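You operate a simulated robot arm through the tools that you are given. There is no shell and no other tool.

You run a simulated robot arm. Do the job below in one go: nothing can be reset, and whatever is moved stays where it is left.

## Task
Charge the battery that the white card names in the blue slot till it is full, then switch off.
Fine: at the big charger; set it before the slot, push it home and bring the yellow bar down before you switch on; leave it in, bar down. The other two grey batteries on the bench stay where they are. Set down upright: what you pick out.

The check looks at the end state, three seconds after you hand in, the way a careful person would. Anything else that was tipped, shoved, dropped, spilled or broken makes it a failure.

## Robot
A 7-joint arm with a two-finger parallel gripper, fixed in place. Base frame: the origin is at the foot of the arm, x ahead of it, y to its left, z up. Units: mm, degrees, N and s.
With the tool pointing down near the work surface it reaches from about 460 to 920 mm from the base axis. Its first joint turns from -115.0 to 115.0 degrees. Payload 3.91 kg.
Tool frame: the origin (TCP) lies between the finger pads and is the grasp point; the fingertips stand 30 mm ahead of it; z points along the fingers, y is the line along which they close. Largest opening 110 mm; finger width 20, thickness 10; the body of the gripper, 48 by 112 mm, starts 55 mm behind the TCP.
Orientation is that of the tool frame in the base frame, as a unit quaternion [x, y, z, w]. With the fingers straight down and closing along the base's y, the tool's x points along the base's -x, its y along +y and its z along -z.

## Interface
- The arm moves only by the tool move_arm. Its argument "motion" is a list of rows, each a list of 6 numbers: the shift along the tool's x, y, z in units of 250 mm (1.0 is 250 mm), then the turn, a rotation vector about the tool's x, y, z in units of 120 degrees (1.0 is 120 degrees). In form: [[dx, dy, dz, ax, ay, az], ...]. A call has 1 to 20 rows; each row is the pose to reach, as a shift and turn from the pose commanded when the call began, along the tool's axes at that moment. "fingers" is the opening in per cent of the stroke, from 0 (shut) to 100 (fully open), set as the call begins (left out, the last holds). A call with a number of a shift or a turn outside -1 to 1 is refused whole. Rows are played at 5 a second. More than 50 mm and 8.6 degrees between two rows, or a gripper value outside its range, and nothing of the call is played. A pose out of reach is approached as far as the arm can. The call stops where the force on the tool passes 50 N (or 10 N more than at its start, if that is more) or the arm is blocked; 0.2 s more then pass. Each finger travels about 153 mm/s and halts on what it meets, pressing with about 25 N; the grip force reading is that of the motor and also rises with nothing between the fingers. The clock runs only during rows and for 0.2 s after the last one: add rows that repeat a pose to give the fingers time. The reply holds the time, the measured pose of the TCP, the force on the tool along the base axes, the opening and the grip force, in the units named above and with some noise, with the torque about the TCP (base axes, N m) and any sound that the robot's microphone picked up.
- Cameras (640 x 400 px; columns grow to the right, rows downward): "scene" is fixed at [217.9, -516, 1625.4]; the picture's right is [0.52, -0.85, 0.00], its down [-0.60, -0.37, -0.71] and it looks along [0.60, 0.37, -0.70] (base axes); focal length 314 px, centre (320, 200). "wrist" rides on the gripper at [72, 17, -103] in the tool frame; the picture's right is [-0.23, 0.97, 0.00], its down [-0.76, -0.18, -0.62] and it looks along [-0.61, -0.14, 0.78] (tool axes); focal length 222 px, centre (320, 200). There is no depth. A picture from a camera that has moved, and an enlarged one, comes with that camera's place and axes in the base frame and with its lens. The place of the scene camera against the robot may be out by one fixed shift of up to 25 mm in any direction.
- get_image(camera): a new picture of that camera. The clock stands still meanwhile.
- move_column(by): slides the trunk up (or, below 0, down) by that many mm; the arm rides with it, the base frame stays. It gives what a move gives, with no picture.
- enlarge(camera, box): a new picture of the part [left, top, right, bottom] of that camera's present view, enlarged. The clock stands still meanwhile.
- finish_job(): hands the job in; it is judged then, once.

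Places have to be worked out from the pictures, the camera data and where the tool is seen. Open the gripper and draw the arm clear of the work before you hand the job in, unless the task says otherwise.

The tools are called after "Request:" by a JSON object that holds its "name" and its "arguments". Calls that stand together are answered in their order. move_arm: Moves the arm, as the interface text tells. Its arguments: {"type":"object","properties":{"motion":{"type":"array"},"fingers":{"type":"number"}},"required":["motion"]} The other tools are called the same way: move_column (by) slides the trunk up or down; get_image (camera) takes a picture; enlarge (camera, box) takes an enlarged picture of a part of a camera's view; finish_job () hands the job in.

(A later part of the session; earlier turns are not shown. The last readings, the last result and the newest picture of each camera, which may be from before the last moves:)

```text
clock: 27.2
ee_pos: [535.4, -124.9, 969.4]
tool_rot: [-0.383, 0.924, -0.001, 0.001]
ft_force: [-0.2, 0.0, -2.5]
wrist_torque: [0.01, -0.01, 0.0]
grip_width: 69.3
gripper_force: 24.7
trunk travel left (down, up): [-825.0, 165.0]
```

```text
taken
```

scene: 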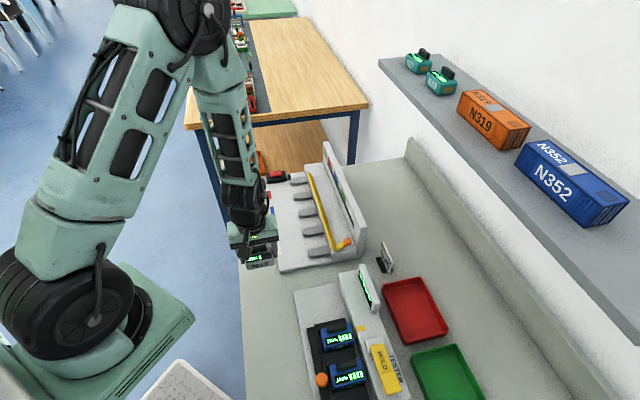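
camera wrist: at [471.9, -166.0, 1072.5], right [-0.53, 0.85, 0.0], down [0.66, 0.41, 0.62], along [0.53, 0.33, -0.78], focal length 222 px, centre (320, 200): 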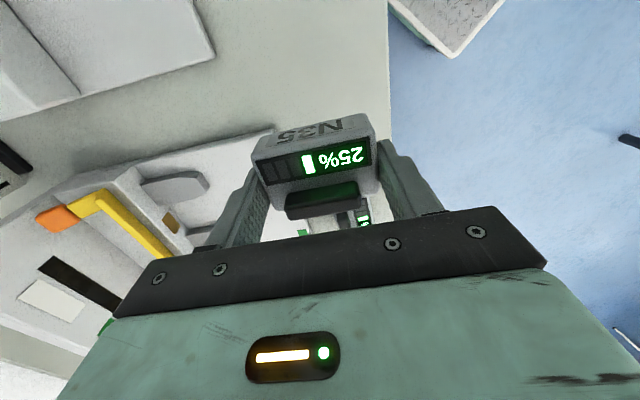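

The turn went well and N35 is still firmly held. Now I carry it slowly to the place in front of the blue slot at this height.

Request:
{"name": "move_arm", "arguments": {"motion": [[-0.018, -0.0067, 0, 0, 0, 0], [-0.045, -0.0168, 0, 0, 0, 0], [-0.082, -0.0302, 0, 0, 0, 0], [-0.127, -0.047, 0, 0, 0, 0], [-0.181, -0.0672, 0, 0, 0, 0], [-0.236, -0.0874, 0, 0, 0, 0], [-0.29, -0.1075, 0, 0, 0, 0], [-0.345, -0.1277, 0, 0, 0, 0], [-0.399, -0.1478, 0, 0, 0, 0], [-0.454, -0.168, 0, 0, 0, 0], [-0.508, -0.1882, 0, 0, 0, 0], [-0.562, -0.2083, 0, 0, 0, 0], [-0.617, -0.2285, 0, 0, 0, 0], [-0.671, -0.2486, 0, 0, 0, 0], [-0.726, -0.2688, 0, 0, 0, 0], [-0.78, -0.289, 0, 0, 0, 0], [-0.825, -0.3058, 0, 0, 0, 0], [-0.862, -0.3192, 0, 0, 0, 0], [-0.889, -0.3293, 0, 0, 0, 0], [-0.907, -0.336, 0, 0, 0, 0]]}}

Request:
{"name": "get_image", "arguments": {"camera": "wrist"}}

Request:
{"name": "enlarge", "arguments": {"camera": "scene", "box": [230, 140, 380, 280]}}

```text
clock: 31.4
ee_pos: [754.0, -24.3, 970.4]
tool_rot: [-0.382, 0.924, -0.001, 0.0]
ft_force: [0.3, 0.2, -2.3]
wrist_torque: [0.0, -0.01, 0.04]
grip_width: 69.8
gripper_force: 25.4
trunk travel left (down, up): [-825.0, 165.0]
```

```text
taken
camera wrist: at [690.7, -65.3, 1073.3], right [-0.53, 0.85, 0.0], down [0.66, 0.41, 0.62], along [0.53, 0.33, -0.78], focal length 222 px, centre (320, 200)
```

wrist: 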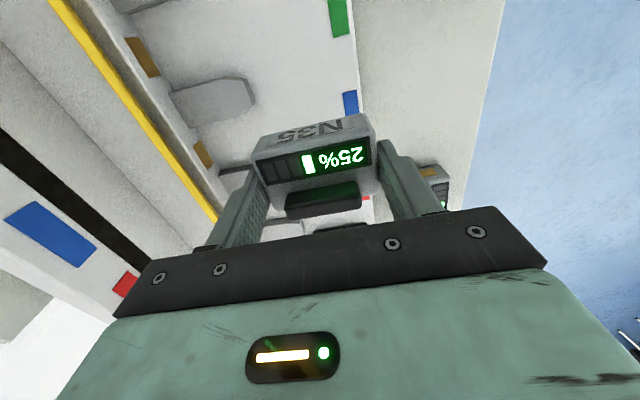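

```text
2.86 times, centred on (305, 210) of scene
camera zoom: at [217.9, -516.0, 1625.4], right [0.52, -0.85, 0.0], down [-0.6, -0.37, -0.71], along [0.6, 0.37, -0.7], focal length 898 px, centre (363, 171)
```

zoom: 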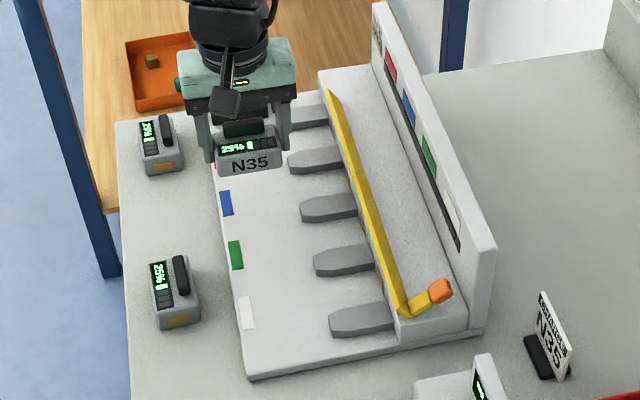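

N35 is over the lane before the blue slot, about 1 mm off centre by my measure. I nudge 1 mm toward the switch end and lower it to just above the plate.

Request:
{"name": "move_arm", "arguments": {"motion": [[-0.004, 0, 0.02, 0, 0, 0], [-0.004, 0, 0.05, 0, 0, 0], [-0.004, 0, 0.08, 0, 0, 0], [-0.004, 0, 0.11, 0, 0, 0], [-0.004, 0, 0.14, 0, 0, 0], [-0.004, 0, 0.17, 0, 0, 0], [-0.004, 0, 0.195, 0, 0, 0], [-0.004, 0, 0.212, 0, 0, 0], [-0.004, 0, 0.222, 0, 0, 0], [-0.004, 0, 0.222, 0, 0, 0]]}}

Request:
{"name": "get_image", "arguments": {"camera": "wrist"}}

Request:
{"name": "enlarge", "arguments": {"camera": "scene", "box": [255, 160, 345, 240]}}

```text
clock: 33.6
ee_pos: [754.7, -23.2, 913.9]
tool_rot: [-0.383, 0.924, -0.001, 0.0]
ft_force: [-0.5, 0.6, -2.7]
wrist_torque: [0.0, -0.04, 0.01]
grip_width: 69.5
gripper_force: 25.1
trunk travel left (down, up): [-825.0, 165.0]
```

```text
taken
camera wrist: at [691.9, -63.8, 1016.9], right [-0.53, 0.85, 0.0], down [0.66, 0.41, 0.62], along [0.53, 0.33, -0.78], focal length 222 px, centre (320, 200)
```

wrist: 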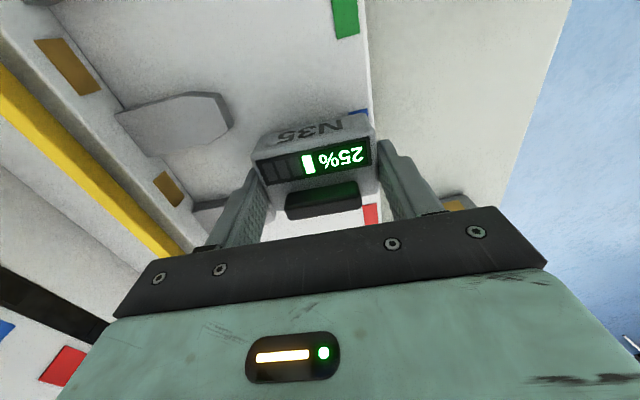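

```text
5.00 times, centred on (300, 200) of scene
camera zoom: at [217.9, -516.0, 1625.4], right [0.52, -0.85, 0.0], down [-0.6, -0.37, -0.71], along [0.6, 0.37, -0.7], focal length 1572 px, centre (420, 200)
```

zoom: 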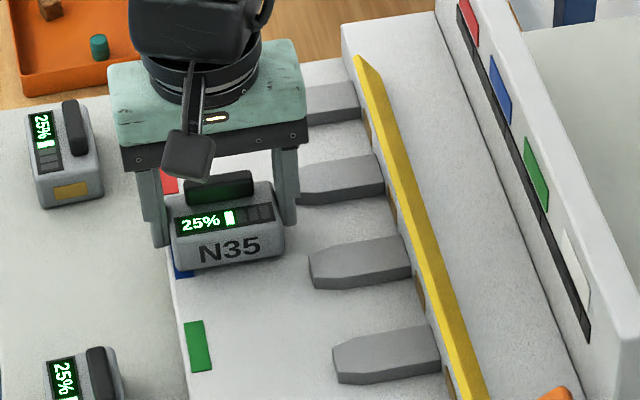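

N35 hovers right in front of the blue slot with its contact end facing it, about 7 mm above the plate. I lower it in small steps while watching the force.

Request:
{"name": "move_arm", "arguments": {"motion": [[0, 0, 0.006, 0, 0, 0], [0, 0, 0.012, 0, 0, 0], [0, 0, 0.018, 0, 0, 0], [0, 0, 0.022, 0, 0, 0], [0, 0, 0.022, 0, 0, 0]]}}

Request:
{"name": "move_arm", "arguments": {"motion": [[0, 0, 0.004, 0, 0, 0], [0, 0, 0.006, 0, 0, 0], [0, 0, 0.006, 0, 0, 0]]}}

```text
clock: 34.8
ee_pos: [754.4, -24.2, 909.1]
tool_rot: [-0.383, 0.924, -0.001, 0.001]
ft_force: [1.2, -1.0, 0.2]
wrist_torque: [0.11, 0.0, -0.04]
grip_width: 69.3
gripper_force: 25.0
trunk travel left (down, up): [-825.0, 165.0]
```

```text
clock: 35.6
ee_pos: [754.7, -23.9, 908.9]
tool_rot: [-0.383, 0.924, -0.002, 0.001]
ft_force: [-5.6, -4.1, 23.3]
wrist_torque: [0.12, 0.44, 0.06]
grip_width: 69.7
gripper_force: 24.8
trunk travel left (down, up): [-825.0, 165.0]
```

It is resting on the plate at TCP z≈909 (23 N upward). I back off the pressing by 1.5 mm and then open the fingers.

Request:
{"name": "move_arm", "arguments": {"motion": [[0, 0, -0.004, 0, 0, 0], [0, 0, -0.006, 0, 0, 0], [0, 0, -0.006, 0, 0, 0]]}}

Request:
{"name": "move_arm", "arguments": {"motion": [[0, 0, 0, 0, 0, 0], [0, 0, 0, 0, 0, 0], [0, 0, 0, 0, 0, 0]], "fingers": 80}}

Request:
{"name": "get_image", "arguments": {"camera": "wrist"}}

Request:
{"name": "enlarge", "arguments": {"camera": "scene", "box": [255, 160, 345, 240]}}

```text
clock: 36.4
ee_pos: [754.7, -23.2, 908.8]
tool_rot: [-0.383, 0.924, -0.001, 0.0]
ft_force: [-1.1, -3.7, 6.6]
wrist_torque: [-0.14, -0.13, -0.08]
grip_width: 69.7
gripper_force: 24.6
trunk travel left (down, up): [-825.0, 165.0]
```

```text
clock: 37.2
ee_pos: [755.9, -22.7, 909.9]
tool_rot: [-0.383, 0.924, -0.001, 0.001]
ft_force: [-0.1, -0.6, 0.2]
wrist_torque: [-0.02, 0.02, -0.02]
grip_width: 87.9
gripper_force: 0.1
trunk travel left (down, up): [-825.0, 165.0]
```

```text
taken
camera wrist: at [692.5, -64.1, 1012.4], right [-0.53, 0.85, 0.0], down [0.66, 0.41, 0.62], along [0.53, 0.33, -0.78], focal length 222 px, centre (320, 200)
```

wrist: 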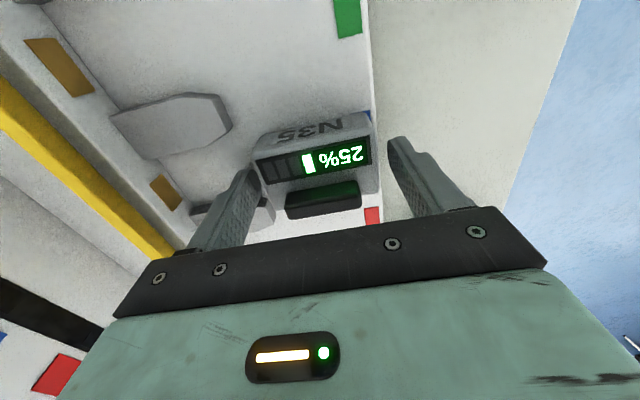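

```text
5.00 times, centred on (300, 200) of scene
camera zoom: at [217.9, -516.0, 1625.4], right [0.52, -0.85, 0.0], down [-0.6, -0.37, -0.71], along [0.6, 0.37, -0.7], focal length 1572 px, centre (420, 200)
```

zoom: 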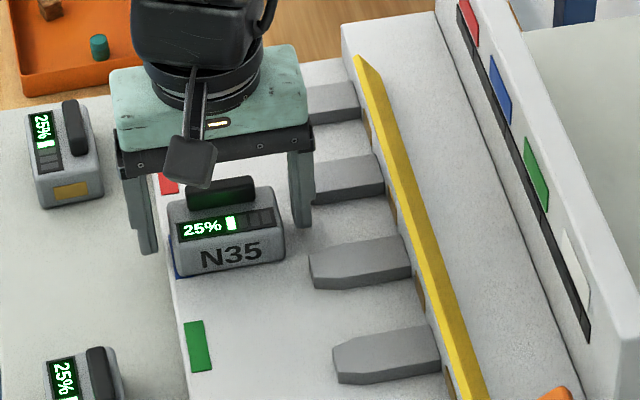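

N35 stands on the plate before the blue slot and the fingers are open and free. I lift straight up 90 mm and inspect the alignment with the lane.

Request:
{"name": "move_arm", "arguments": {"motion": [[0, 0, -0.04, 0, 0, 0], [0, 0, -0.1, 0, 0, 0], [0, 0, -0.18, 0, 0, 0], [0, 0, -0.27, 0, 0, 0], [0, 0, -0.36, 0, 0, 0], [0, 0, -0.36, 0, 0, 0]]}}

Request:
{"name": "get_image", "arguments": {"camera": "wrist"}}

Request:
{"name": "enlarge", "arguments": {"camera": "wrist", "box": [120, 40, 440, 240]}}

Request:
{"name": "enlarge", "arguments": {"camera": "scene", "box": [265, 170, 345, 235]}}

```text
clock: 38.6
ee_pos: [753.8, -21.4, 999.3]
tool_rot: [-0.383, 0.924, -0.001, 0.0]
ft_force: [-0.5, 1.0, 0.3]
wrist_torque: [-0.04, 0.0, 0.01]
grip_width: 87.8
gripper_force: 0.1
trunk travel left (down, up): [-825.0, 165.0]
```

```text
taken
camera wrist: at [692.1, -61.8, 1103.1], right [-0.53, 0.85, 0.0], down [0.66, 0.41, 0.62], along [0.53, 0.33, -0.78], focal length 222 px, centre (320, 200)
```

wrist: 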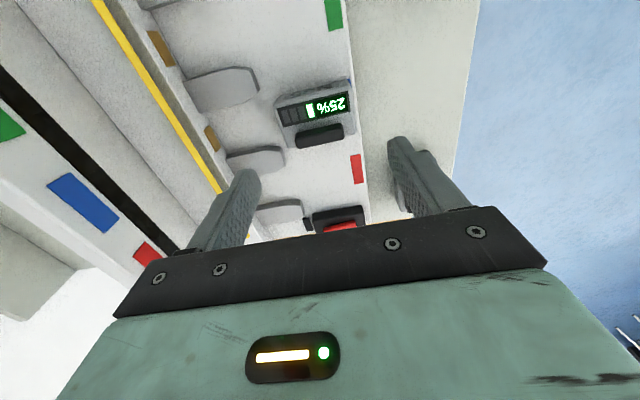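

```text
2.00 times, centred on (280, 140) of wrist
camera zoom: at [692.1, -61.8, 1103.1], right [-0.53, 0.85, 0.0], down [0.66, 0.41, 0.62], along [0.53, 0.33, -0.78], focal length 444 px, centre (400, 320)
```

zoom: 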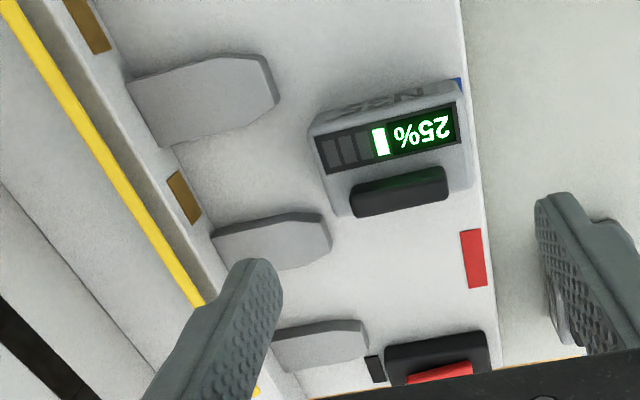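

```text
6.15 times, centred on (305, 202) of scene
camera zoom: at [217.9, -516.0, 1625.4], right [0.52, -0.85, 0.0], down [-0.6, -0.37, -0.71], along [0.6, 0.37, -0.7], focal length 1934 px, centre (412, 185)
```

zoom: 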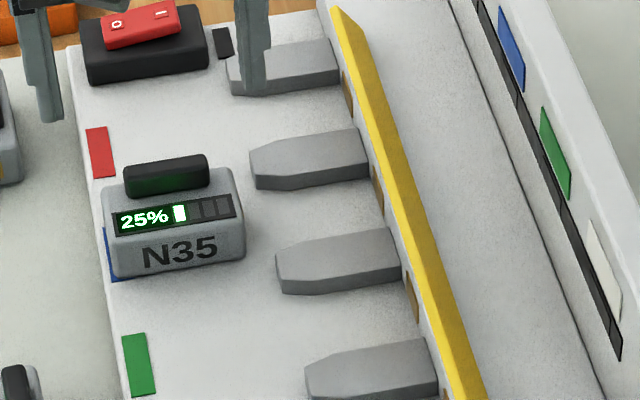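

N35 sits square to the lanes. I zoom in on the slot dividers to verify the lateral centring before pushing.

Request:
{"name": "enlarge", "arguments": {"camera": "wrist", "box": [180, 60, 300, 180]}}

Request:
{"name": "enlarge", "arguments": {"camera": "wrist", "box": [260, 70, 380, 160]}}

```text
3.33 times, centred on (240, 120) of wrist
camera zoom: at [692.1, -61.8, 1103.1], right [-0.53, 0.85, 0.0], down [0.66, 0.41, 0.62], along [0.53, 0.33, -0.78], focal length 740 px, centre (587, 467)
```

zoom: 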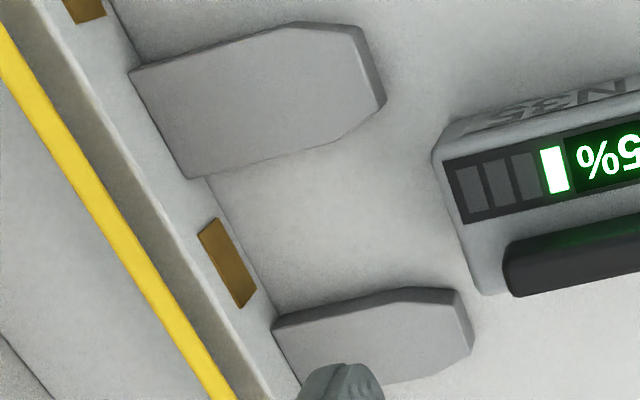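

```text
4.44 times, centred on (320, 115) of wrist
camera zoom: at [692.1, -61.8, 1103.1], right [-0.53, 0.85, 0.0], down [0.66, 0.41, 0.62], along [0.53, 0.33, -0.78], focal length 987 px, centre (320, 578)
```

zoom: 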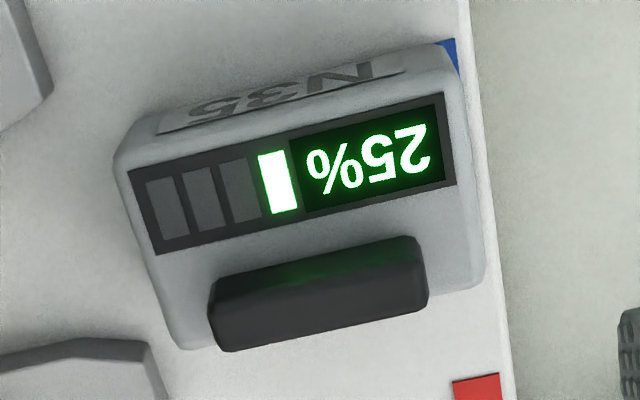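

Dividers are low (about 10 mm) with a gap of l≈486–536, and N35 (≈42 wide) is centred within about 1.5 mm, so it can be pushed straight in. I close the fingers and go behind its label side, staying above first.

Request:
{"name": "move_arm", "arguments": {"motion": [[0.005, 0.06, 0, 0, 0, 0], [0.01, 0.12, 0, 0, 0, 0], [0.016, 0.18, 0, 0, 0, 0], [0.021, 0.242, 0, 0, 0, 0], [0.021, 0.242, 0, 0, 0, 0]], "fingers": 0}}

Request:
{"name": "get_image", "arguments": {"camera": "wrist"}}

```text
clock: 39.8
ee_pos: [709.2, 15.7, 999.3]
tool_rot: [-0.382, 0.924, -0.001, -0.001]
ft_force: [0.3, 0.2, -0.6]
wrist_torque: [0.02, 0.03, -0.02]
grip_width: 0.2
gripper_force: 25.3
trunk travel left (down, up): [-825.0, 165.0]
```

```text
taken
camera wrist: at [645.4, -25.0, 1101.8], right [-0.53, 0.85, 0.0], down [0.66, 0.41, 0.62], along [0.53, 0.33, -0.78], focal length 222 px, centre (320, 200)
```

wrist: 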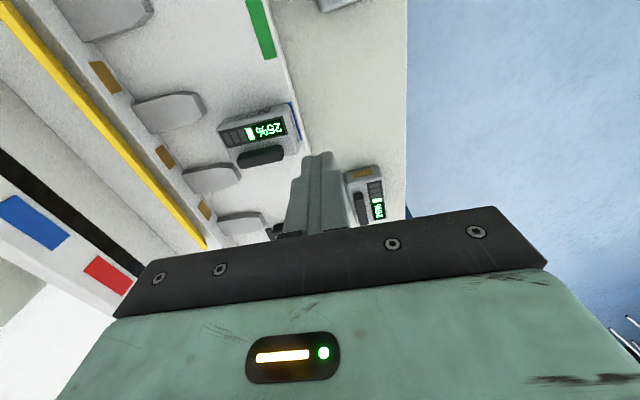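

The closed fingers are behind N35 with about 15 mm gap. I descend to push height (TCP z≈911, tips about 6 mm above the plate level).

Request:
{"name": "move_arm", "arguments": {"motion": [[0, 0, 0.1, 0, 0, 0], [0, 0, 0.2, 0, 0, 0], [0, 0, 0.28, 0, 0, 0], [0, 0, 0.33, 0, 0, 0], [0, 0, 0.353, 0, 0, 0], [0, 0, 0.353, 0, 0, 0]]}}

Request:
{"name": "get_image", "arguments": {"camera": "wrist"}}

Request:
{"name": "enlarge", "arguments": {"camera": "scene", "box": [255, 160, 345, 240]}}

```text
clock: 41.2
ee_pos: [707.7, 14.8, 910.5]
tool_rot: [-0.383, 0.924, -0.001, 0.0]
ft_force: [0.5, -0.8, 0.0]
wrist_torque: [0.01, 0.03, -0.03]
grip_width: 0.0
gripper_force: 25.1
trunk travel left (down, up): [-825.0, 165.0]
```

```text
taken
camera wrist: at [644.5, -26.0, 1014.5], right [-0.53, 0.85, 0.0], down [0.66, 0.41, 0.62], along [0.53, 0.33, -0.78], focal length 222 px, centre (320, 200)
```

wrist: 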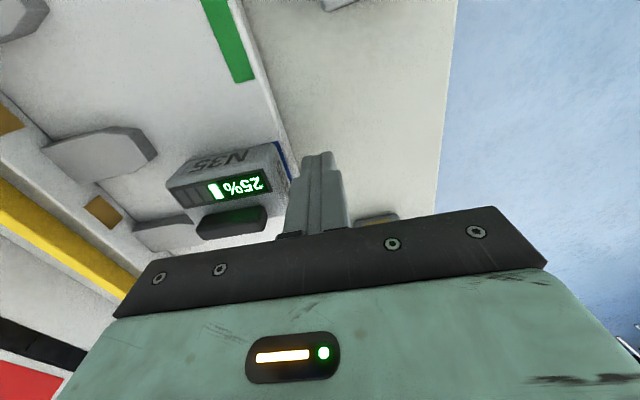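

```text
5.00 times, centred on (300, 200) of scene
camera zoom: at [217.9, -516.0, 1625.4], right [0.52, -0.85, 0.0], down [-0.6, -0.37, -0.71], along [0.6, 0.37, -0.7], focal length 1572 px, centre (420, 200)
```

zoom: 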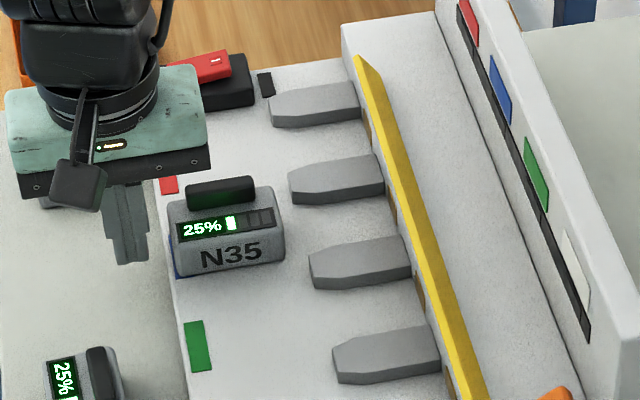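

I zoom to check the fingers' lateral offset relative to N35's centre before pushing.

Request:
{"name": "enlarge", "arguments": {"camera": "wrist", "box": [150, 120, 310, 240]}}

```text
3.33 times, centred on (230, 180) of wrist
camera zoom: at [644.5, -26.0, 1014.5], right [-0.53, 0.85, 0.0], down [0.66, 0.41, 0.62], along [0.53, 0.33, -0.78], focal length 740 px, centre (620, 267)
```

zoom: 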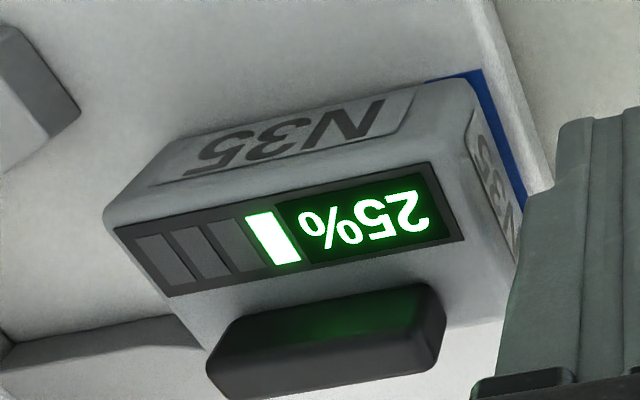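

The finger is about 2 mm off N35's centre line toward the white end; I correct that and push slowly along the lane for most of the distance (76 of about 88 mm).

Request:
{"name": "move_arm", "arguments": {"motion": [[-0.007, -0.012, 0, 0, 0, 0], [-0.008, -0.032, 0, 0, 0, 0], [-0.008, -0.052, 0, 0, 0, 0], [-0.008, -0.072, 0, 0, 0, 0], [-0.008, -0.092, 0, 0, 0, 0], [-0.008, -0.112, 0, 0, 0, 0], [-0.008, -0.132, 0, 0, 0, 0], [-0.008, -0.152, 0, 0, 0, 0], [-0.008, -0.172, 0, 0, 0, 0], [-0.008, -0.192, 0, 0, 0, 0], [-0.008, -0.212, 0, 0, 0, 0], [-0.008, -0.232, 0, 0, 0, 0], [-0.008, -0.252, 0, 0, 0, 0], [-0.008, -0.272, 0, 0, 0, 0], [-0.008, -0.29, 0, 0, 0, 0], [-0.008, -0.304, 0, 0, 0, 0], [-0.008, -0.304, 0, 0, 0, 0]]}}

Request:
{"name": "get_image", "arguments": {"camera": "wrist"}}

Request:
{"name": "enlarge", "arguments": {"camera": "scene", "box": [265, 160, 355, 240]}}

```text
clock: 44.8
ee_pos: [762.7, -35.8, 911.0]
tool_rot: [-0.383, 0.924, 0.0, 0.0]
ft_force: [-0.3, 0.5, 0.8]
wrist_torque: [0.01, -0.01, -0.04]
grip_width: 0.1
gripper_force: 24.9
trunk travel left (down, up): [-825.0, 165.0]
```

```text
taken
camera wrist: at [699.0, -76.6, 1013.3], right [-0.53, 0.85, 0.0], down [0.66, 0.41, 0.62], along [0.53, 0.33, -0.78], focal length 222 px, centre (320, 200)
```

wrist: 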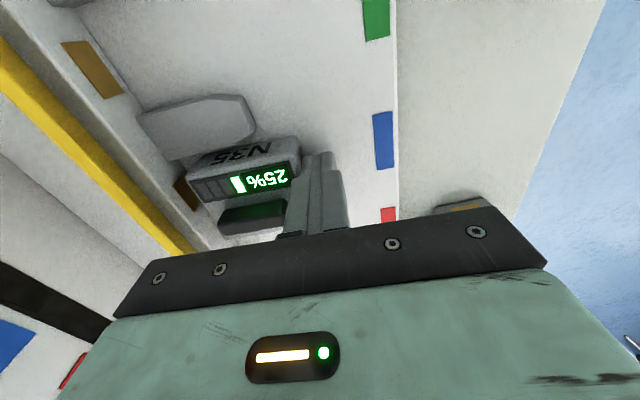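

```text
5.00 times, centred on (310, 200) of scene
camera zoom: at [217.9, -516.0, 1625.4], right [0.52, -0.85, 0.0], down [-0.6, -0.37, -0.71], along [0.6, 0.37, -0.7], focal length 1572 px, centre (370, 200)
```

zoom: 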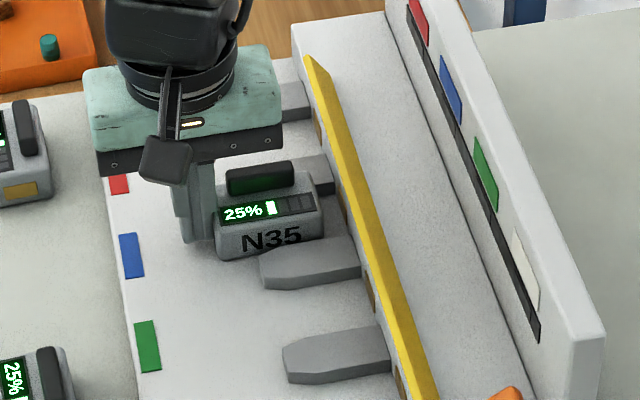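

N35 is sliding into the blue lane with almost no resistance. I push on in small 1.5 mm steps, watching the force for the stop.

Request:
{"name": "move_arm", "arguments": {"motion": [[0, -0.006, 0, 0, 0, 0], [0, -0.012, 0, 0, 0, 0], [0, -0.018, 0, 0, 0, 0], [0, -0.024, 0, 0, 0, 0], [0, -0.03, 0, 0, 0, 0], [0, -0.036, 0, 0, 0, 0], [0, -0.042, 0, 0, 0, 0], [0, -0.042, 0, 0, 0, 0]]}}

Request:
{"name": "enlarge", "arguments": {"camera": "scene", "box": [290, 175, 340, 220]}}

Request:
{"name": "get_image", "arguments": {"camera": "wrist"}}

```text
clock: 46.6
ee_pos: [771.5, -44.1, 910.1]
tool_rot: [-0.383, 0.924, -0.001, 0.0]
ft_force: [-1.0, 1.1, 1.3]
wrist_torque: [0.0, 0.01, 0.03]
grip_width: 0.0
gripper_force: 25.2
trunk travel left (down, up): [-825.0, 165.0]
```

```text
8.89 times, centred on (315, 198) of scene
camera zoom: at [217.9, -516.0, 1625.4], right [0.52, -0.85, 0.0], down [-0.6, -0.37, -0.71], along [0.6, 0.37, -0.7], focal length 2794 px, centre (364, 222)
```

zoom: 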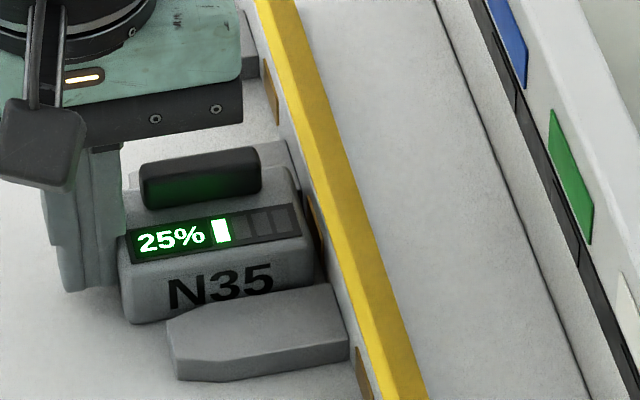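

```text
taken
camera wrist: at [707.6, -84.5, 1013.8], right [-0.53, 0.85, 0.0], down [0.66, 0.41, 0.62], along [0.53, 0.33, -0.78], focal length 222 px, centre (320, 200)
```

wrist: 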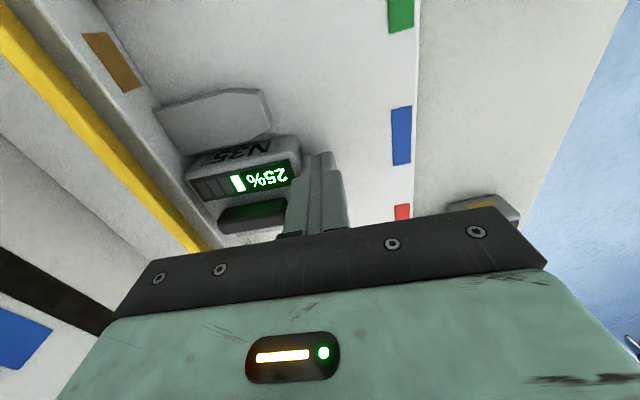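

Only a few mm remain and there is no contact force yet. I continue with 1 mm steps.

Request:
{"name": "move_arm", "arguments": {"motion": [[0, -0.004, 0, 0, 0, 0], [0, -0.008, 0, 0, 0, 0], [0, -0.012, 0, 0, 0, 0], [0, -0.012, 0, 0, 0, 0]]}}

Request:
{"name": "move_arm", "arguments": {"motion": [[0, -0.004, 0, 0, 0, 0], [0, -0.008, 0, 0, 0, 0], [0, -0.008, 0, 0, 0, 0]]}}

Request:
{"name": "enlarge", "arguments": {"camera": "scene", "box": [290, 175, 340, 220]}}

```text
clock: 47.6
ee_pos: [773.8, -44.9, 910.9]
tool_rot: [-0.383, 0.924, -0.001, 0.0]
ft_force: [-1.4, 0.5, 0.3]
wrist_torque: [0.02, 0.04, 0.03]
grip_width: 0.0
gripper_force: 25.1
trunk travel left (down, up): [-825.0, 165.0]
```

```text
clock: 48.4
ee_pos: [774.9, -46.5, 910.3]
tool_rot: [-0.383, 0.924, -0.001, 0.0]
ft_force: [-1.7, 1.3, 0.7]
wrist_torque: [0.0, 0.02, -0.01]
grip_width: 0.0
gripper_force: 25.1
trunk travel left (down, up): [-825.0, 165.0]
```

```text
8.89 times, centred on (315, 198) of scene
camera zoom: at [217.9, -516.0, 1625.4], right [0.52, -0.85, 0.0], down [-0.6, -0.37, -0.71], along [0.6, 0.37, -0.7], focal length 2794 px, centre (364, 222)
```

zoom: 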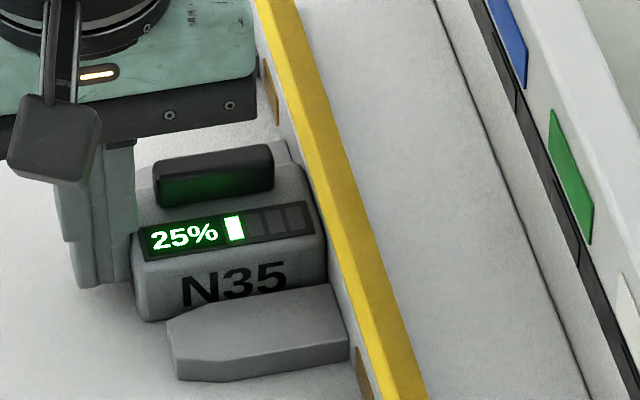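

N35 is nearly touching the housing wall. I continue in 1 mm steps until I feel the stop.

Request:
{"name": "move_arm", "arguments": {"motion": [[0, -0.004, 0, 0, 0, 0], [0, -0.008, 0, 0, 0, 0], [0, -0.008, 0, 0, 0, 0]]}}

Request:
{"name": "move_arm", "arguments": {"motion": [[0, -0.004, 0, 0, 0, 0], [0, -0.006, 0, 0, 0, 0], [0, -0.006, 0, 0, 0, 0]]}}

Request:
{"name": "enlarge", "arguments": {"camera": "scene", "box": [290, 175, 340, 220]}}

```text
clock: 49.2
ee_pos: [774.4, -46.2, 911.0]
tool_rot: [-0.383, 0.924, 0.0, -0.001]
ft_force: [-10.5, 4.5, 4.3]
wrist_torque: [0.07, 0.15, -0.01]
grip_width: 0.0
gripper_force: 25.3
trunk travel left (down, up): [-825.0, 165.0]
```

```text
clock: 50.0
ee_pos: [775.5, -47.5, 910.5]
tool_rot: [-0.384, 0.923, 0.0, 0.0]
ft_force: [-17.2, 18.1, 3.0]
wrist_torque: [0.28, 0.31, -0.01]
grip_width: 0.0
gripper_force: 24.5
trunk travel left (down, up): [-825.0, 165.0]
```

```text
8.89 times, centred on (315, 198) of scene
camera zoom: at [217.9, -516.0, 1625.4], right [0.52, -0.85, 0.0], down [-0.6, -0.37, -0.71], along [0.6, 0.37, -0.7], focal length 2794 px, centre (364, 222)
```

zoom: 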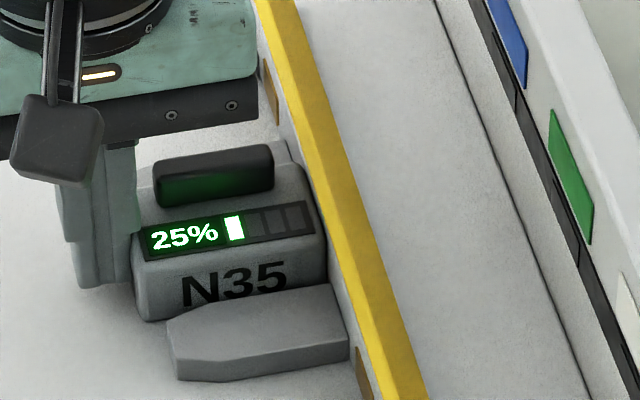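

N35 is home: 25 N of resistance and no more movement. I back off 20 mm, raise the gripper, and look at the slot and bar.

Request:
{"name": "move_arm", "arguments": {"motion": [[0, 0.02, 0, 0, 0, 0], [0, 0.05, 0, 0, 0, 0], [0, 0.08, 0, 0, 0, 0], [0, 0.08, -0.1, 0, 0, 0], [0, 0.08, -0.25, 0, 0, 0], [0, 0.08, -0.42, 0, 0, 0], [0, 0.08, -0.56, 0, 0, 0], [0, 0.08, -0.56, 0, 0, 0]]}}

Request:
{"name": "get_image", "arguments": {"camera": "wrist"}}

Request:
{"name": "enlarge", "arguments": {"camera": "wrist", "box": [80, 0, 330, 240]}}

Request:
{"name": "enlarge", "arguments": {"camera": "scene", "box": [270, 160, 370, 260]}}

```text
clock: 51.8
ee_pos: [762.3, -33.0, 1045.4]
tool_rot: [-0.383, 0.924, 0.0, 0.001]
ft_force: [0.7, 0.5, 0.8]
wrist_torque: [-0.03, -0.02, -0.01]
grip_width: 0.0
gripper_force: 25.5
trunk travel left (down, up): [-825.0, 165.0]
```

```text
taken
camera wrist: at [698.7, -73.8, 1149.3], right [-0.53, 0.85, 0.0], down [0.66, 0.41, 0.62], along [0.53, 0.33, -0.78], focal length 222 px, centre (320, 200)
```

wrist: 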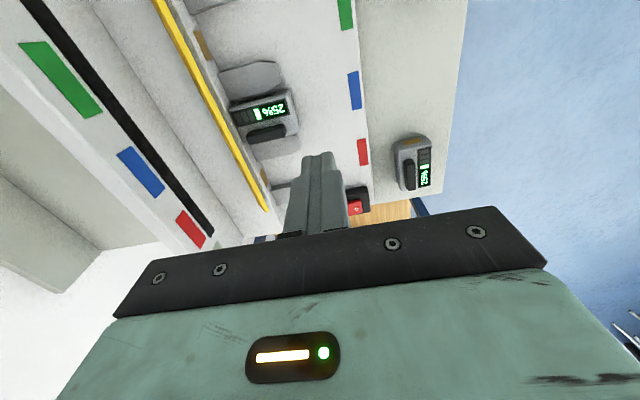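

```text
1.67 times, centred on (205, 120) of wrist
camera zoom: at [698.7, -73.8, 1149.3], right [-0.53, 0.85, 0.0], down [0.66, 0.41, 0.62], along [0.53, 0.33, -0.78], focal length 370 px, centre (512, 333)
```

zoom: 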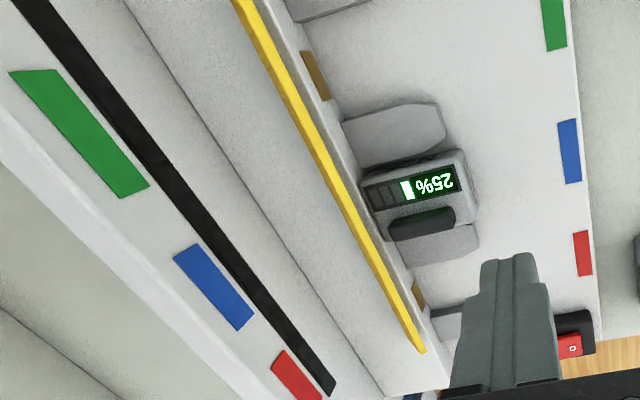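

```text
4.00 times, centred on (320, 210) of scene
camera zoom: at [217.9, -516.0, 1625.4], right [0.52, -0.85, 0.0], down [-0.6, -0.37, -0.71], along [0.6, 0.37, -0.7], focal length 1257 px, centre (320, 160)
```

zoom: 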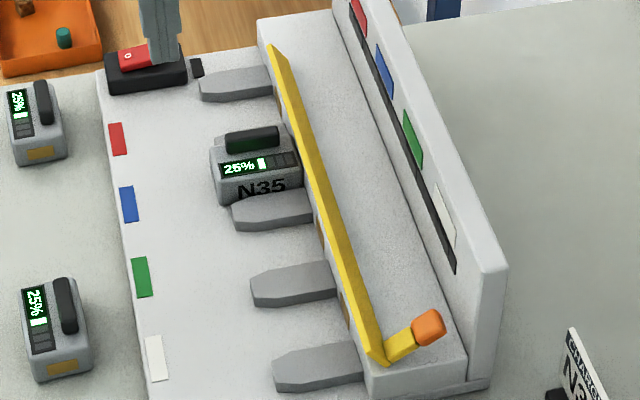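

N35 sits fully home against the blue contacts. The bar's strip spans p≈657 (raised outer edge, z≈926) to p≈676 (hinge, z≈906). I'll press its outer edge down near its middle, over the empty green slot, so I move above that point and descend to just above it.

Request:
{"name": "move_arm", "arguments": {"motion": [[0.048, -0.075, 0, 0, 0, 0], [0.096, -0.15, 0, 0, 0, 0], [0.144, -0.225, 0, 0, 0, 0], [0.192, -0.3, 0, 0, 0, 0], [0.24, -0.37, 0, 0, 0, 0], [0.24, -0.37, 0.08, 0, 0, 0], [0.24, -0.37, 0.16, 0, 0, 0], [0.24, -0.37, 0.24, 0, 0, 0], [0.24, -0.37, 0.28, 0, 0, 0], [0.24, -0.37, 0.28, 0, 0, 0]]}}

Request:
{"name": "get_image", "arguments": {"camera": "wrist"}}

Request:
{"name": "enlarge", "arguments": {"camera": "scene", "box": [270, 140, 380, 260]}}

```text
clock: 54.0
ee_pos: [786.2, -144.9, 980.0]
tool_rot: [-0.382, 0.924, -0.001, -0.001]
ft_force: [0.3, -1.3, 0.1]
wrist_torque: [0.03, 0.01, 0.0]
grip_width: 0.1
gripper_force: 25.1
trunk travel left (down, up): [-825.0, 165.0]
```

```text
taken
camera wrist: at [723.7, -185.7, 1082.9], right [-0.53, 0.85, 0.0], down [0.66, 0.41, 0.62], along [0.53, 0.33, -0.78], focal length 222 px, centre (320, 200)
```

wrist: 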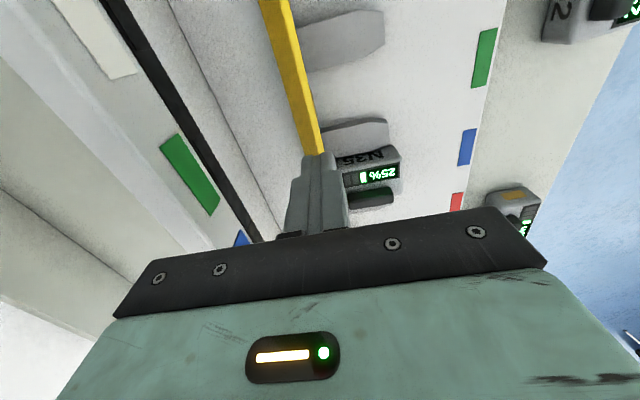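

```text
3.33 times, centred on (325, 200) of scene
camera zoom: at [217.9, -516.0, 1625.4], right [0.52, -0.85, 0.0], down [-0.6, -0.37, -0.71], along [0.6, 0.37, -0.7], focal length 1048 px, centre (303, 200)
```

zoom: 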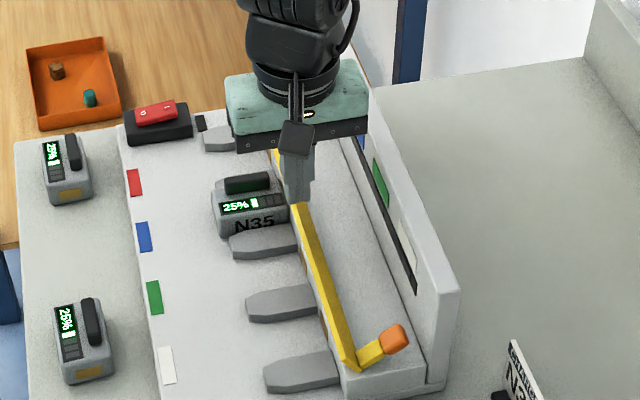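

The tip is right above the strip. I shift 3 mm toward the front so the tip covers the outer edge, and lower to just above it.

Request:
{"name": "move_arm", "arguments": {"motion": [[0, 0.006, 0, 0, 0, 0], [0, 0.012, 0.02, 0, 0, 0], [0, 0.012, 0.04, 0, 0, 0], [0, 0.012, 0.06, 0, 0, 0], [0, 0.012, 0.072, 0, 0, 0], [0, 0.012, 0.072, 0, 0, 0]]}}

Request:
{"name": "move_arm", "arguments": {"motion": [[0, 0, 0.008, 0, 0, 0], [0, 0, 0.016, 0, 0, 0], [0, 0, 0.024, 0, 0, 0], [0, 0, 0.032, 0, 0, 0], [0, 0, 0.04, 0, 0, 0], [0, 0, 0.04, 0, 0, 0]]}}

Request:
{"name": "enlarge", "arguments": {"camera": "scene", "box": [290, 160, 370, 260]}}

```text
clock: 55.4
ee_pos: [785.4, -140.8, 962.3]
tool_rot: [-0.383, 0.924, -0.001, 0.001]
ft_force: [0.0, 0.0, 0.8]
wrist_torque: [0.0, 0.02, 0.01]
grip_width: 0.0
gripper_force: 24.9
trunk travel left (down, up): [-825.0, 165.0]
```

```text
clock: 56.8
ee_pos: [785.9, -142.7, 951.6]
tool_rot: [-0.382, 0.924, -0.002, 0.0]
ft_force: [-0.5, -0.4, 0.3]
wrist_torque: [0.0, 0.01, 0.0]
grip_width: 0.0
gripper_force: 25.4
trunk travel left (down, up): [-825.0, 165.0]
```

```text
4.00 times, centred on (330, 210) of scene
camera zoom: at [217.9, -516.0, 1625.4], right [0.52, -0.85, 0.0], down [-0.6, -0.37, -0.71], along [0.6, 0.37, -0.7], focal length 1257 px, centre (280, 160)
```

zoom: 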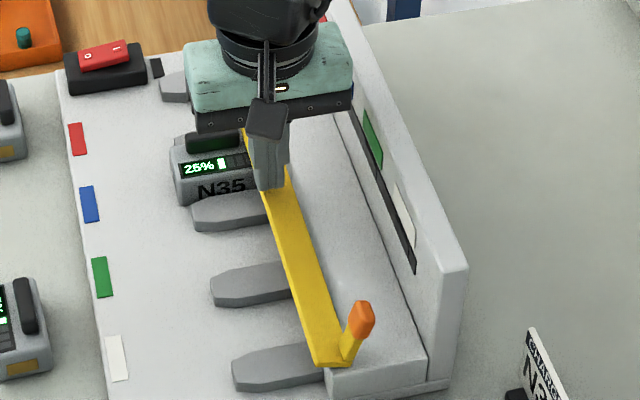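

It works: the strip is rotating down and the knob is rising upright, with hardly any force. I continue down in 1.5 mm steps.

Request:
{"name": "move_arm", "arguments": {"motion": [[0, 0, 0.006, 0, 0, 0], [0, 0, 0.012, 0, 0, 0], [0, 0, 0.018, 0, 0, 0], [0, 0, 0.024, 0, 0, 0], [0, 0, 0.03, 0, 0, 0], [0, 0, 0.03, 0, 0, 0]]}}

Request:
{"name": "enlarge", "arguments": {"camera": "scene", "box": [290, 160, 370, 260]}}

Request:
{"name": "get_image", "arguments": {"camera": "wrist"}}

```text
clock: 58.2
ee_pos: [784.2, -141.1, 944.5]
tool_rot: [-0.383, 0.924, 0.0, 0.001]
ft_force: [0.2, 0.2, -0.2]
wrist_torque: [0.0, 0.01, -0.01]
grip_width: 0.0
gripper_force: 25.2
trunk travel left (down, up): [-825.0, 165.0]
```

```text
4.00 times, centred on (330, 210) of scene
camera zoom: at [217.9, -516.0, 1625.4], right [0.52, -0.85, 0.0], down [-0.6, -0.37, -0.71], along [0.6, 0.37, -0.7], focal length 1257 px, centre (280, 160)
```

zoom: 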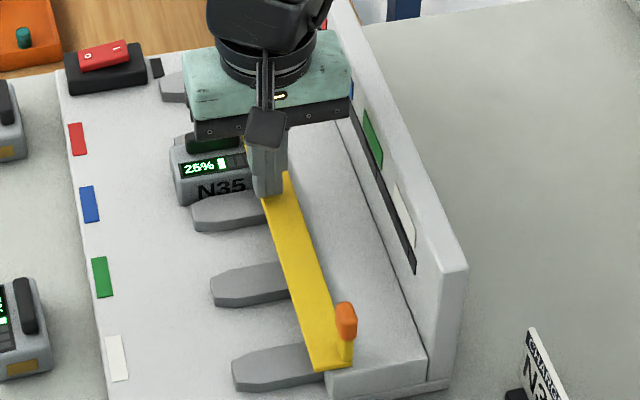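

```text
taken
camera wrist: at [720.9, -182.5, 1048.5], right [-0.53, 0.85, 0.0], down [0.66, 0.41, 0.62], along [0.53, 0.33, -0.78], focal length 222 px, centre (320, 200)
```

wrist: 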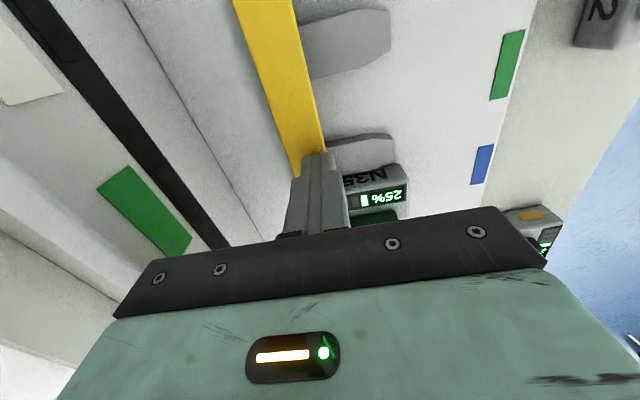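

The knob is now vertical and the strip nearly flat, still without resistance. I keep going in 1 mm steps until it seats.

Request:
{"name": "move_arm", "arguments": {"motion": [[0, 0, 0.004, 0, 0, 0], [0, 0, 0.008, 0, 0, 0], [0, 0, 0.012, 0, 0, 0], [0, 0, 0.016, 0, 0, 0], [0, 0, 0.016, 0, 0, 0]]}}

Request:
{"name": "enlarge", "arguments": {"camera": "scene", "box": [290, 160, 370, 260]}}

```text
clock: 59.4
ee_pos: [782.3, -140.6, 942.3]
tool_rot: [-0.383, 0.924, 0.0, 0.001]
ft_force: [0.9, 0.7, 4.1]
wrist_torque: [-0.01, 0.05, 0.03]
grip_width: 0.0
gripper_force: 24.8
trunk travel left (down, up): [-825.0, 165.0]
```

```text
4.00 times, centred on (330, 210) of scene
camera zoom: at [217.9, -516.0, 1625.4], right [0.52, -0.85, 0.0], down [-0.6, -0.37, -0.71], along [0.6, 0.37, -0.7], focal length 1257 px, centre (280, 160)
```

zoom: 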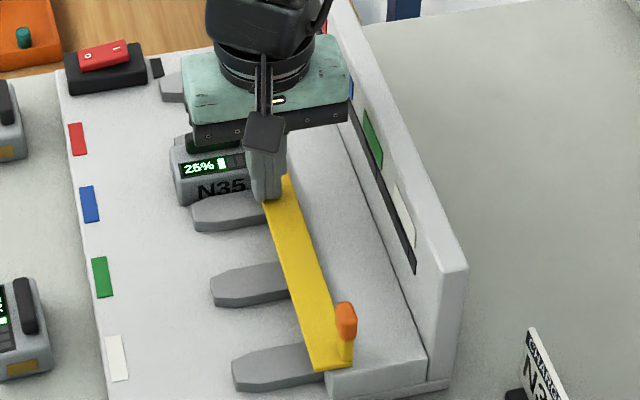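

Force begins to rise (4 N) at tip z≈912, so the strip is reaching its seat. I press 1.5 mm more to confirm.

Request:
{"name": "move_arm", "arguments": {"motion": [[0, 0, 0.003, 0, 0, 0], [0, 0, 0.006, 0, 0, 0], [0, 0, 0.006, 0, 0, 0]]}}

Request:
{"name": "enlarge", "arguments": {"camera": "scene", "box": [310, 200, 360, 260]}}

```text
clock: 60.2
ee_pos: [782.1, -141.0, 941.9]
tool_rot: [-0.383, 0.924, -0.002, 0.001]
ft_force: [-9.4, -0.2, 27.0]
wrist_torque: [-0.16, 0.38, -0.04]
grip_width: 0.1
gripper_force: 25.0
trunk travel left (down, up): [-825.0, 165.0]
```

```text
6.67 times, centred on (335, 230) of scene
camera zoom: at [217.9, -516.0, 1625.4], right [0.52, -0.85, 0.0], down [-0.6, -0.37, -0.71], along [0.6, 0.37, -0.7], focal length 2096 px, centre (220, 0)
```

zoom: 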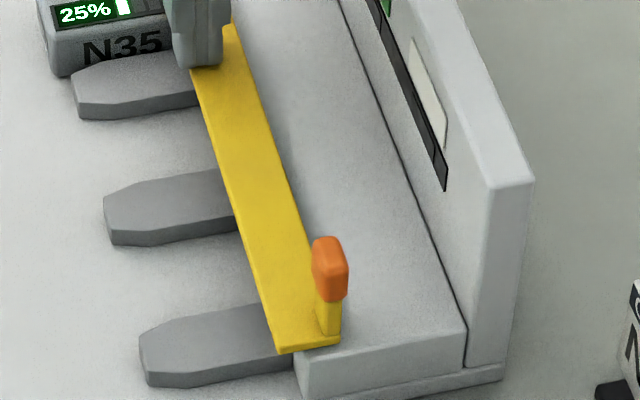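

The bar is seated (27 N, no further motion), lying flat. I lift away 100 mm and check that it stays down.

Request:
{"name": "move_arm", "arguments": {"motion": [[0, 0, -0.02, 0, 0, 0], [0, 0, -0.06, 0, 0, 0], [0, 0, -0.14, 0, 0, 0], [0, 0, -0.26, 0, 0, 0], [0, 0, -0.4, 0, 0, 0], [0, 0, -0.4, 0, 0, 0]]}}

Request:
{"name": "get_image", "arguments": {"camera": "wrist"}}

Request:
{"name": "enlarge", "arguments": {"camera": "wrist", "box": [200, 0, 480, 230]}}

Request:
{"name": "enlarge", "arguments": {"camera": "scene", "box": [270, 160, 370, 260]}}

```text
clock: 61.6
ee_pos: [783.3, -139.5, 1039.4]
tool_rot: [-0.383, 0.924, -0.001, 0.001]
ft_force: [0.2, -0.3, -0.7]
wrist_torque: [0.0, 0.02, 0.0]
grip_width: 0.0
gripper_force: 24.6
trunk travel left (down, up): [-825.0, 165.0]
```

```text
taken
camera wrist: at [719.7, -181.2, 1142.8], right [-0.53, 0.85, 0.0], down [0.66, 0.41, 0.62], along [0.53, 0.33, -0.78], focal length 222 px, centre (320, 200)
```

wrist: 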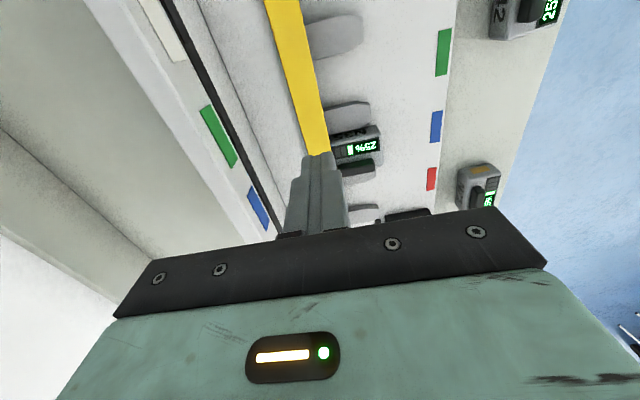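

```text
1.74 times, centred on (340, 115) of wrist
camera zoom: at [719.7, -181.2, 1142.8], right [-0.53, 0.85, 0.0], down [0.66, 0.41, 0.62], along [0.53, 0.33, -0.78], focal length 386 px, centre (285, 348)
```

zoom: 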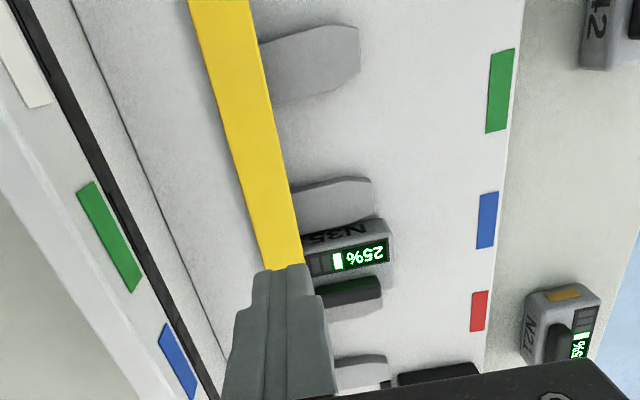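

```text
4.00 times, centred on (320, 210) of scene
camera zoom: at [217.9, -516.0, 1625.4], right [0.52, -0.85, 0.0], down [-0.6, -0.37, -0.71], along [0.6, 0.37, -0.7], focal length 1257 px, centre (320, 160)
```

zoom: 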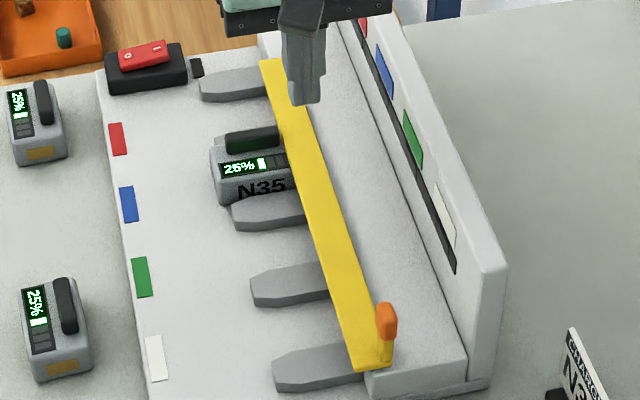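

The bar stays down across N35's end. Next the switch: it measures at about l≈662 with O at p≈543 and I at p≈569. I move above it for a close view.

Request:
{"name": "move_arm", "arguments": {"motion": [[-0.118, 0.048, 0, 0, 0, 0], [-0.236, 0.095, 0, 0, 0, 0], [-0.354, 0.143, 0, 0, 0, 0], [-0.472, 0.191, 0, 0, 0, 0], [-0.59, 0.239, 0, 0, 0, 0], [-0.708, 0.286, 0, 0, 0, 0], [-0.827, 0.334, 0, 0, 0, 0], [-0.827, 0.334, 0, 0, 0, 0]]}}

Request:
{"name": "get_image", "arguments": {"camera": "wrist"}}

Request:
{"name": "enlarge", "arguments": {"camera": "wrist", "box": [220, 30, 440, 190]}}

Request:
{"name": "enlarge", "arguments": {"camera": "scene", "box": [255, 150, 315, 200]}}

```text
clock: 63.4
ee_pos: [871.2, 62.2, 1037.7]
tool_rot: [-0.382, 0.924, 0.0, 0.001]
ft_force: [-0.2, 0.0, 0.4]
wrist_torque: [0.02, -0.04, 0.03]
grip_width: 0.1
gripper_force: 24.4
trunk travel left (down, up): [-825.0, 165.0]
```

```text
taken
camera wrist: at [808.3, 22.0, 1141.6], right [-0.53, 0.85, 0.0], down [0.66, 0.41, 0.62], along [0.53, 0.33, -0.78], focal length 222 px, centre (320, 200)
```

wrist: 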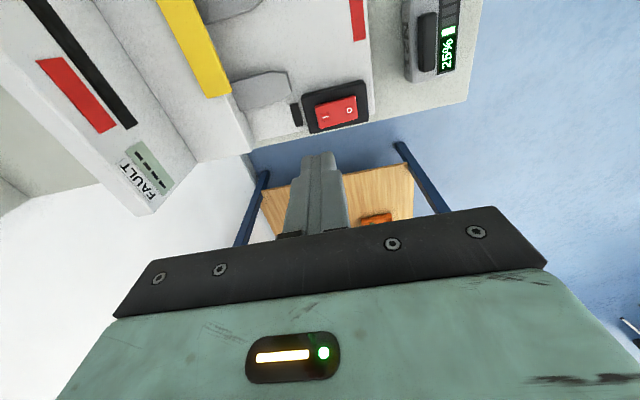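

```text
2.50 times, centred on (330, 110) of wrist
camera zoom: at [808.3, 22.0, 1141.6], right [-0.53, 0.85, 0.0], down [0.66, 0.41, 0.62], along [0.53, 0.33, -0.78], focal length 555 px, centre (295, 425)
```

zoom: 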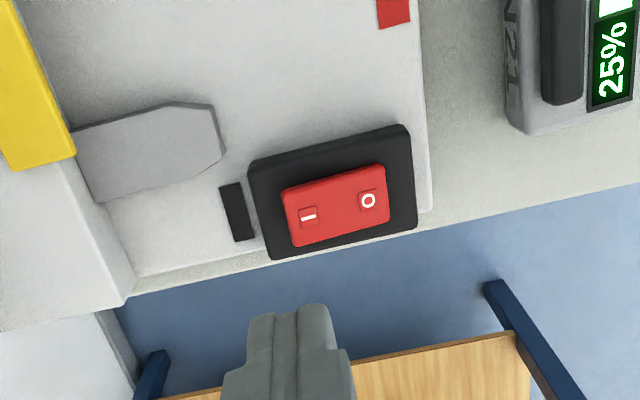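

```text
8.00 times, centred on (285, 175) of scene
camera zoom: at [217.9, -516.0, 1625.4], right [0.52, -0.85, 0.0], down [-0.6, -0.37, -0.71], along [0.6, 0.37, -0.7], focal length 2515 px, centre (600, 400)
```

zoom: 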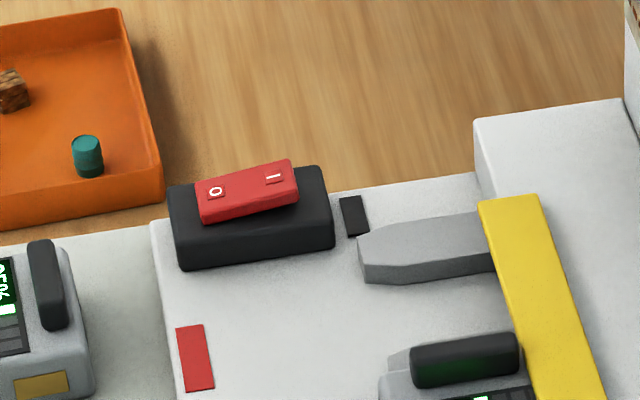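

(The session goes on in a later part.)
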